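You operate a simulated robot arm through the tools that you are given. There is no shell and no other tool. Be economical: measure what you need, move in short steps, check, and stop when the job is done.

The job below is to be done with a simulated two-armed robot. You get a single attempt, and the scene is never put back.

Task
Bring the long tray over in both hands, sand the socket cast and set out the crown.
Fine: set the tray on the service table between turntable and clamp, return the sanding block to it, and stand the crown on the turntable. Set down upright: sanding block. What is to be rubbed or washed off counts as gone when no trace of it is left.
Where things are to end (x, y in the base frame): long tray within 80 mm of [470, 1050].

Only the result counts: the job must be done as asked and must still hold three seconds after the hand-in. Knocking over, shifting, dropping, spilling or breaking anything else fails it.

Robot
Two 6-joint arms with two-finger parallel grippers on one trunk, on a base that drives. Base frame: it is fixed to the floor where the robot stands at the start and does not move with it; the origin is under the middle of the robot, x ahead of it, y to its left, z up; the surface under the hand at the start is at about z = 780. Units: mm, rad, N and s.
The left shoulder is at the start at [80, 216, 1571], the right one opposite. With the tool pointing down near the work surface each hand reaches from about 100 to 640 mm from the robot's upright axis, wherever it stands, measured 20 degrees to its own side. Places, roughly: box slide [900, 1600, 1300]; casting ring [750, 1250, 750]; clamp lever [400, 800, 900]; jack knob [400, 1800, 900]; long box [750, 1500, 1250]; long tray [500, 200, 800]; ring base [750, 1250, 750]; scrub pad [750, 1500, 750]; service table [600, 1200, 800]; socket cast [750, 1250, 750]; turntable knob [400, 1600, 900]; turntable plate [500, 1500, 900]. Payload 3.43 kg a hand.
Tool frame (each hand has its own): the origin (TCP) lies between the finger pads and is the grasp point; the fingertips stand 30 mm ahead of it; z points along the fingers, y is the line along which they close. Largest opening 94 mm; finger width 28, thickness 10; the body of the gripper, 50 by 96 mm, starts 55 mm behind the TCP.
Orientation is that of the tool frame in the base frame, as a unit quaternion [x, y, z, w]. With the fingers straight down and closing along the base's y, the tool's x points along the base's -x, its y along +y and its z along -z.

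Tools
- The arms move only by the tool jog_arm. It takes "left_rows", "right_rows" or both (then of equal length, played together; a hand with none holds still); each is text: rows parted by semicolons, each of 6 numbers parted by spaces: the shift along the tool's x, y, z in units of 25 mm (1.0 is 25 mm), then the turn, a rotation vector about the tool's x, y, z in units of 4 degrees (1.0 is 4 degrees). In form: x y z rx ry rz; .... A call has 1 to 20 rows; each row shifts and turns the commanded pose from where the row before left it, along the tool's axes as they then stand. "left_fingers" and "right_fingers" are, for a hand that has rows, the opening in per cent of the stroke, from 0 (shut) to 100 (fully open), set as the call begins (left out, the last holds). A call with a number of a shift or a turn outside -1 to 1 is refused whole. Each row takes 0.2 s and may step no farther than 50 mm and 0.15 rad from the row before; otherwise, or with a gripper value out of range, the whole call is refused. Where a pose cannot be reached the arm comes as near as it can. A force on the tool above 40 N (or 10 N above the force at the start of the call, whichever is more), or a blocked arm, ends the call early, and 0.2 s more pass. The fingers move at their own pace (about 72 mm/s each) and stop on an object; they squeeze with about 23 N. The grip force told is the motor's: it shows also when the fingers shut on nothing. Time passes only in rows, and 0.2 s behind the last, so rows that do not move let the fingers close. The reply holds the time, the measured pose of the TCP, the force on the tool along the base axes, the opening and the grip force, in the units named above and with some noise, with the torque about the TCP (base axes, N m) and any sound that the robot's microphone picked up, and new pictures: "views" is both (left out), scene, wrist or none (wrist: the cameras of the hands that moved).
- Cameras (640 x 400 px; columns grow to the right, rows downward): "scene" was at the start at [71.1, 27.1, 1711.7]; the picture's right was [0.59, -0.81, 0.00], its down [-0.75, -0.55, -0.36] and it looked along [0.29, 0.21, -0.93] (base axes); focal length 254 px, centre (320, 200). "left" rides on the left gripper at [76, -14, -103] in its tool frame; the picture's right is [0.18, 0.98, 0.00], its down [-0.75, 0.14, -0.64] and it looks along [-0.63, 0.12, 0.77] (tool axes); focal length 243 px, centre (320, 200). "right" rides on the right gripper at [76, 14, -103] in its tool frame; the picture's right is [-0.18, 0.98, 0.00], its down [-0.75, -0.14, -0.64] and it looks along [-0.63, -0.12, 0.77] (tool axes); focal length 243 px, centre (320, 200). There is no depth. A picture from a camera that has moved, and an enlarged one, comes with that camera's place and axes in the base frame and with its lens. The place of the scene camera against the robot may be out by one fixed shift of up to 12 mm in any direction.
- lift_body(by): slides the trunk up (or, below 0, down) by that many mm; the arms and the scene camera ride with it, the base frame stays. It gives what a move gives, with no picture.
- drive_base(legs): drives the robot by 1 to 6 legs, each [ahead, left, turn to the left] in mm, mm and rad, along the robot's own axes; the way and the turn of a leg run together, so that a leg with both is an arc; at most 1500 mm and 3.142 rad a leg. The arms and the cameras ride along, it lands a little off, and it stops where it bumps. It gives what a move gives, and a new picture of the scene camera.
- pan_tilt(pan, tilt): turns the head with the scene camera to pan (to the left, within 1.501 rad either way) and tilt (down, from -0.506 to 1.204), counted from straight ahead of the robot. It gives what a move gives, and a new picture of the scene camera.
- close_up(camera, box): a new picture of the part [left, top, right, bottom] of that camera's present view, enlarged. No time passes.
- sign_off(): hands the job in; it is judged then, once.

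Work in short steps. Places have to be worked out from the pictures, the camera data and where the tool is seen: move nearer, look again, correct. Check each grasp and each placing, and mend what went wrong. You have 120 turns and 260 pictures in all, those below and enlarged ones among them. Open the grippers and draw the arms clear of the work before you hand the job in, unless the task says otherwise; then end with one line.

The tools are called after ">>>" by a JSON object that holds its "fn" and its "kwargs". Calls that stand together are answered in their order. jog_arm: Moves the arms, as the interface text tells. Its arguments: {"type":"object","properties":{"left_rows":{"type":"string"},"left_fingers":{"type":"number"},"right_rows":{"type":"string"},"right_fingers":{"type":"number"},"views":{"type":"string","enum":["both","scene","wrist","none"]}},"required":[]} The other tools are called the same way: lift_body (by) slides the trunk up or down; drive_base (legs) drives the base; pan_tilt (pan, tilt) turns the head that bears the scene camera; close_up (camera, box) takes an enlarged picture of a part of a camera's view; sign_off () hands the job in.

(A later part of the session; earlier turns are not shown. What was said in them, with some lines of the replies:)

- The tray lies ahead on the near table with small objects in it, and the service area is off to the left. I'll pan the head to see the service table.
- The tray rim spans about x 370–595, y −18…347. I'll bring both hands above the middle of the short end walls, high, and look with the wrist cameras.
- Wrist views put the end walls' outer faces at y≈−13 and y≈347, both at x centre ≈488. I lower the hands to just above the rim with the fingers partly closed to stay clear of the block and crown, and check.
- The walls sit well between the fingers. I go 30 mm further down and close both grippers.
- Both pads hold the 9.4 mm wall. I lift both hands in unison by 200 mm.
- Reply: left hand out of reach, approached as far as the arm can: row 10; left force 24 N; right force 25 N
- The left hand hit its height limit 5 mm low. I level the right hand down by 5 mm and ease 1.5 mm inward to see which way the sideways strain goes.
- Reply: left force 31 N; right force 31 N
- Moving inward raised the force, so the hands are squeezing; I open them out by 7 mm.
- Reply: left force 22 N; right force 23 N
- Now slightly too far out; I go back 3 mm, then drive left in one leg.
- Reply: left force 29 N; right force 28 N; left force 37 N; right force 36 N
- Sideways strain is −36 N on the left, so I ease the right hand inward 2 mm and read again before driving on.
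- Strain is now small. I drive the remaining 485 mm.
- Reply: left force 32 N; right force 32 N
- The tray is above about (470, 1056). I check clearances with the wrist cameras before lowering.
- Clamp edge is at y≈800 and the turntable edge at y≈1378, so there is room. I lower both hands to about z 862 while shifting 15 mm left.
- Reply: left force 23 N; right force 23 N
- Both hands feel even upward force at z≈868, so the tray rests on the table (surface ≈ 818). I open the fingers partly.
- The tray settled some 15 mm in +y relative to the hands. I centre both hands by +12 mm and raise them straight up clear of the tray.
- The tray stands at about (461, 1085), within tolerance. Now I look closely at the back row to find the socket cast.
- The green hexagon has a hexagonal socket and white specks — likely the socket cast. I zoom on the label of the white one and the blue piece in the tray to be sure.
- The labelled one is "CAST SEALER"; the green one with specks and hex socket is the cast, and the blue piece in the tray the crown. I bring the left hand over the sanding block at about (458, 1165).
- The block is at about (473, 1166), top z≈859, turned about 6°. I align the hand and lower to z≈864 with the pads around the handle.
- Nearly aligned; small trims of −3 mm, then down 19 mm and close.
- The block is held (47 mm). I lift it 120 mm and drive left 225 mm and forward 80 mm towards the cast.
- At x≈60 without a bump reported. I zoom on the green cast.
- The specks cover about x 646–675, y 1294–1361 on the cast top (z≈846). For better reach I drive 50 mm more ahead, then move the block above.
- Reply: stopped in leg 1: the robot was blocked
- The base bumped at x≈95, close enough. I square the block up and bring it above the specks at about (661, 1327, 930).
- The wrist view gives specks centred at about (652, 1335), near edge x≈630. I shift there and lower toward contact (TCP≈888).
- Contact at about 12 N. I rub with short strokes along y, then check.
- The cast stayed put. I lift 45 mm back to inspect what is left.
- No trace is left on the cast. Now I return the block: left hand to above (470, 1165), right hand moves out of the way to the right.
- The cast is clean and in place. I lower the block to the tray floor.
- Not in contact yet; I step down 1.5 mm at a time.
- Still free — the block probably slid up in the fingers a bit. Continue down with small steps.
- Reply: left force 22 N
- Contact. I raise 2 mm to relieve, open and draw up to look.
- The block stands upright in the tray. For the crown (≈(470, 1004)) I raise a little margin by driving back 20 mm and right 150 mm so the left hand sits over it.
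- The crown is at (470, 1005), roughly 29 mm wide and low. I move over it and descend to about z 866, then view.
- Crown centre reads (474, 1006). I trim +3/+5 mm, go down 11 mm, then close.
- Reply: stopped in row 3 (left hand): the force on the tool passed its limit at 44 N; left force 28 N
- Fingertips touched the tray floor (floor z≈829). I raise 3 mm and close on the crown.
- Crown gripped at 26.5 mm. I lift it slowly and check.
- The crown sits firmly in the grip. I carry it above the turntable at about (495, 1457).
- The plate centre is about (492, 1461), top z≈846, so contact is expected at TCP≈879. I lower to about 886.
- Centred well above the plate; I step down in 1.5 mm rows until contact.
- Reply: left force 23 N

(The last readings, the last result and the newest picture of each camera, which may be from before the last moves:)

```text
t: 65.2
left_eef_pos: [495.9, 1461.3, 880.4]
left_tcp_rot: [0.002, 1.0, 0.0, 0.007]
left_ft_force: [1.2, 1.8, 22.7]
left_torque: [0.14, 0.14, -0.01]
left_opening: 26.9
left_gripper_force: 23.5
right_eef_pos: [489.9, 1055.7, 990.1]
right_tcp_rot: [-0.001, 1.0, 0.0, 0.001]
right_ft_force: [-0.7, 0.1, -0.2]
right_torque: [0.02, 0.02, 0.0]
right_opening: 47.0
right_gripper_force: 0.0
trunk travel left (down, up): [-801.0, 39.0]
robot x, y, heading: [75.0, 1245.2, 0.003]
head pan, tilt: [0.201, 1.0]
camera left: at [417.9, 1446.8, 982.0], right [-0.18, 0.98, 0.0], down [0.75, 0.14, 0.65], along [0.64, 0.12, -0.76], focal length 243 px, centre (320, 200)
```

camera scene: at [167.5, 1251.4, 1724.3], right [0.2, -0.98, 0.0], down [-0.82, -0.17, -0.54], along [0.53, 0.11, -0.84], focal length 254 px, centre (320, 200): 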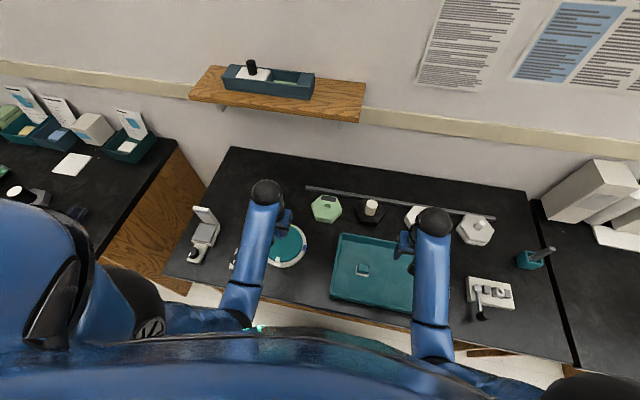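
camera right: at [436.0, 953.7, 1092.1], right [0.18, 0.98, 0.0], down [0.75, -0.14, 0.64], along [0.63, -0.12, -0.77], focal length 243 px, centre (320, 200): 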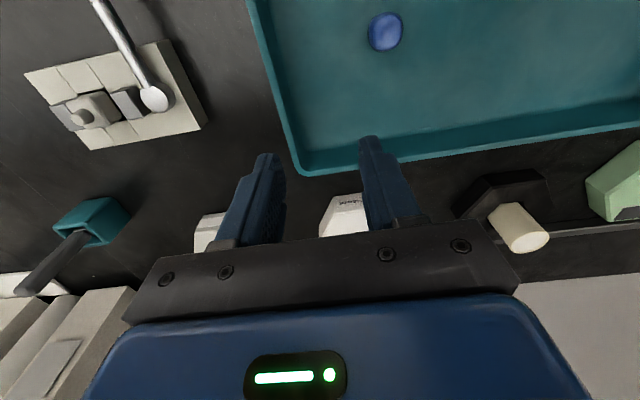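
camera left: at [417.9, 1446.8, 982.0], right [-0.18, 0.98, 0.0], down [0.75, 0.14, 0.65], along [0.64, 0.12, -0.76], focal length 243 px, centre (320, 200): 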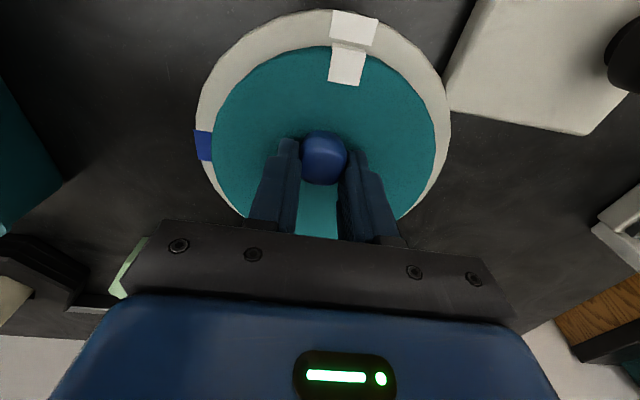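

Contact (23 N). I relieve, open moderately and draw straight up.

>>> {"fn": "jog_arm", "kwargs": {"left_rows": "0 0 -0.1 0 0 0;0 0 0 0 0 0", "views": "none"}}

>>> {"fn": "jog_arm", "kwargs": {"left_rows": "0 0 0 0 0 0;0 0 0 0 0 0;0 0 -0.6 0 0 0;0 0 -0.8 0 0 0;0 0 -0.8 0 0 0;0 0 -0.8 0 0 0;0 0 -0.8 0 0 0", "left_fingers": 65, "views": "both"}}

>>> {"fn": "close_up", "kwargs": {"camera": "left", "box": [240, 0, 420, 180]}}

```text
t: 65.8
left_eef_pos: [495.9, 1461.5, 880.8]
left_tcp_rot: [0.003, 1.0, -0.001, 0.003]
left_ft_force: [1.5, -0.6, 1.5]
left_torque: [0.02, -0.03, -0.01]
left_opening: 26.8
left_gripper_force: 23.0
right_eef_pos: [491.4, 1054.7, 989.3]
right_tcp_rot: [-0.001, 1.0, 0.001, 0.0]
right_ft_force: [0.1, -0.4, -0.1]
right_torque: [-0.01, -0.01, 0.01]
right_opening: 47.0
right_gripper_force: 0.1
trunk travel left (down, up): [-801.0, 39.0]
robot x, y, heading: [72.7, 1244.5, 0.002]
head pan, tilt: [0.201, 1.0]
```

```text
t: 67.4
left_eef_pos: [495.5, 1462.8, 978.2]
left_tcp_rot: [0.003, 1.0, 0.0, 0.005]
left_ft_force: [0.4, 0.1, 0.6]
left_torque: [0.0, 0.0, -0.01]
left_opening: 61.0
left_gripper_force: 0.0
right_eef_pos: [491.5, 1055.8, 989.2]
right_tcp_rot: [0.0, 1.0, 0.0, -0.001]
right_ft_force: [0.0, 0.4, 0.8]
right_torque: [0.02, -0.02, 0.0]
right_opening: 47.0
right_gripper_force: 0.1
trunk travel left (down, up): [-801.0, 39.0]
robot x, y, heading: [73.9, 1244.6, 0.005]
head pan, tilt: [0.201, 1.0]
camera scene: at [167.5, 1251.6, 1724.3], right [0.2, -0.98, 0.0], down [-0.82, -0.17, -0.54], along [0.53, 0.11, -0.84], focal length 254 px, centre (320, 200)
camera left: at [417.2, 1448.5, 1079.0], right [-0.18, 0.98, 0.0], down [0.75, 0.14, 0.65], along [0.64, 0.11, -0.76], focal length 243 px, centre (320, 200)
```

scene: 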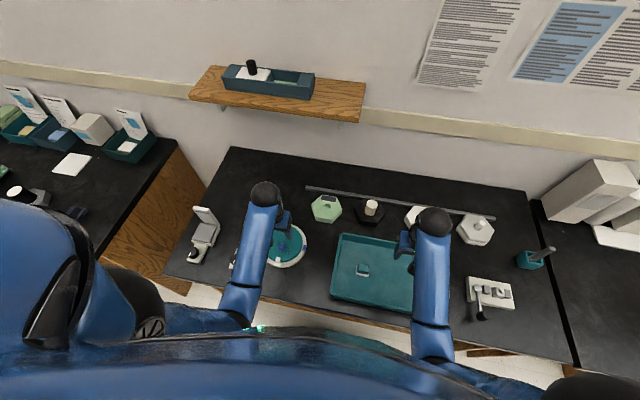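
left: 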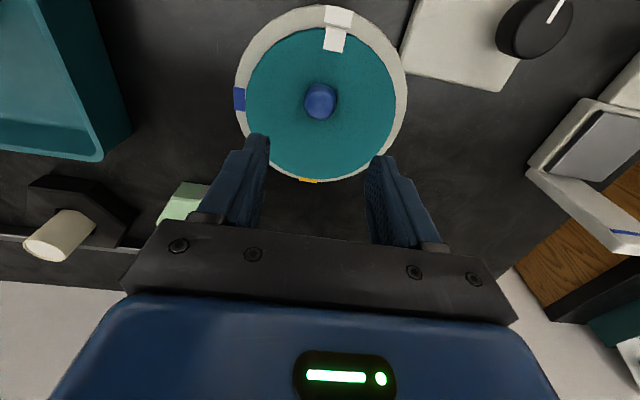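

```text
2.22 times, centred on (330, 90) of left
camera zoom: at [417.2, 1448.5, 1079.0], right [-0.18, 0.98, 0.0], down [0.75, 0.14, 0.65], along [0.64, 0.11, -0.76], focal length 539 px, centre (298, 444)
```

zoom: 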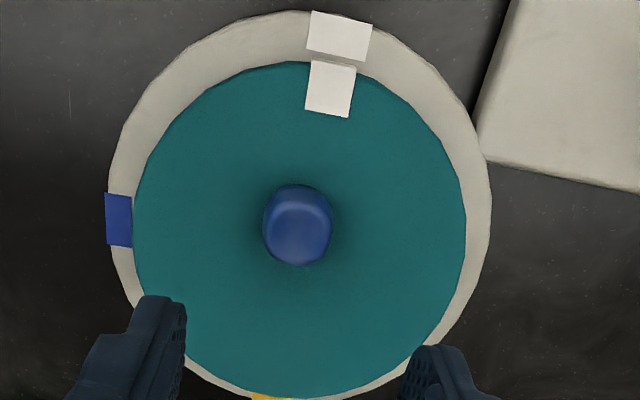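

The crown stands at the plate's centre. I back the robot off to draw both arms clear and take a final look.

>>> {"fn": "drive_base", "kwargs": {"legs": [[-300, 0, 0]]}}

>>> {"fn": "pan_tilt", "kwargs": {"pan": 0.0, "tilt": 0.75}}

>>> {"fn": "close_up", "kwargs": {"camera": "scene", "box": [160, 100, 480, 300]}}

```text
t: 69.4
left_eef_pos: [200.6, 1461.4, 975.7]
left_tcp_rot: [0.003, 1.0, -0.001, 0.004]
left_ft_force: [-0.4, 0.2, -0.3]
left_torque: [-0.01, 0.0, 0.02]
left_opening: 61.2
left_gripper_force: 0.1
right_eef_pos: [196.7, 1055.1, 988.4]
right_tcp_rot: [0.0, 1.0, 0.0, -0.001]
right_ft_force: [0.4, -0.2, -0.4]
right_torque: [0.01, 0.01, 0.0]
right_opening: 47.0
right_gripper_force: 0.0
trunk travel left (down, up): [-801.0, 39.0]
robot x, y, heading: [-221.3, 1243.4, -0.002]
head pan, tilt: [0.201, 1.0]
camera scene: at [-125.5, 1251.4, 1724.0], right [0.2, -0.98, 0.0], down [-0.83, -0.17, -0.54], along [0.53, 0.11, -0.84], focal length 254 px, centre (320, 200)
```

scene: 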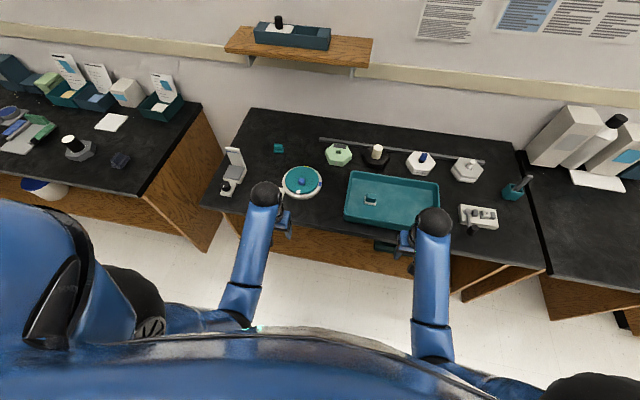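

```text
t: 70.2
left_eef_pos: [198.1, 1461.6, 977.4]
left_tcp_rot: [0.003, 1.0, -0.001, 0.006]
left_ft_force: [0.1, 0.2, -0.1]
left_torque: [0.0, 0.02, 0.01]
left_opening: 61.3
left_gripper_force: 0.1
right_eef_pos: [193.7, 1054.6, 988.6]
right_tcp_rot: [0.0, 1.0, 0.0, 0.0]
right_ft_force: [0.5, 0.2, -0.2]
right_torque: [-0.01, 0.01, -0.03]
right_opening: 47.1
right_gripper_force: 0.2
trunk travel left (down, up): [-801.0, 39.0]
robot x, y, heading: [-220.9, 1246.8, 0.002]
head pan, tilt: [0.0, 0.75]
camera scene: at [-114.7, 1237.6, 1743.4], right [0.0, -1.0, 0.0], down [-0.68, 0.0, -0.73], along [0.73, 0.0, -0.68], focal length 254 px, centre (320, 200)
```

scene: 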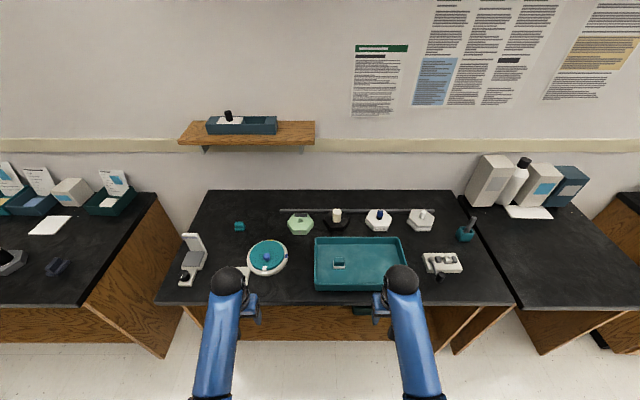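

```text
2.00 times, centred on (320, 200) of scene
camera zoom: at [-114.7, 1237.6, 1743.4], right [0.0, -1.0, 0.0], down [-0.68, 0.0, -0.73], along [0.73, 0.0, -0.68], focal length 508 px, centre (320, 200)
```

zoom: 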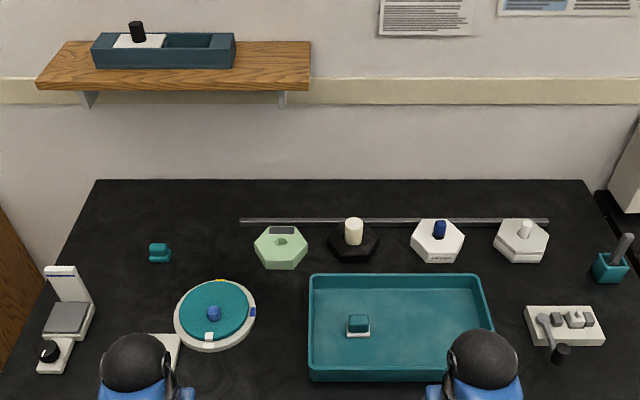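

Everything is in place: the tray is at about (455, 1083), the block stands upright in it, the cast is clean, the crown stands on the turntable, and the arms are clear. I hand the job in.

>>> {"fn": "sign_off", "kwargs": {}}

```text
The job is handed in.
```

The long tray is on the service table between turntable and clamp at about (455, 1083). The socket cast is sanded with no specks left. The sanding block stands upright back in the tray, and the crown stands on the turntable.
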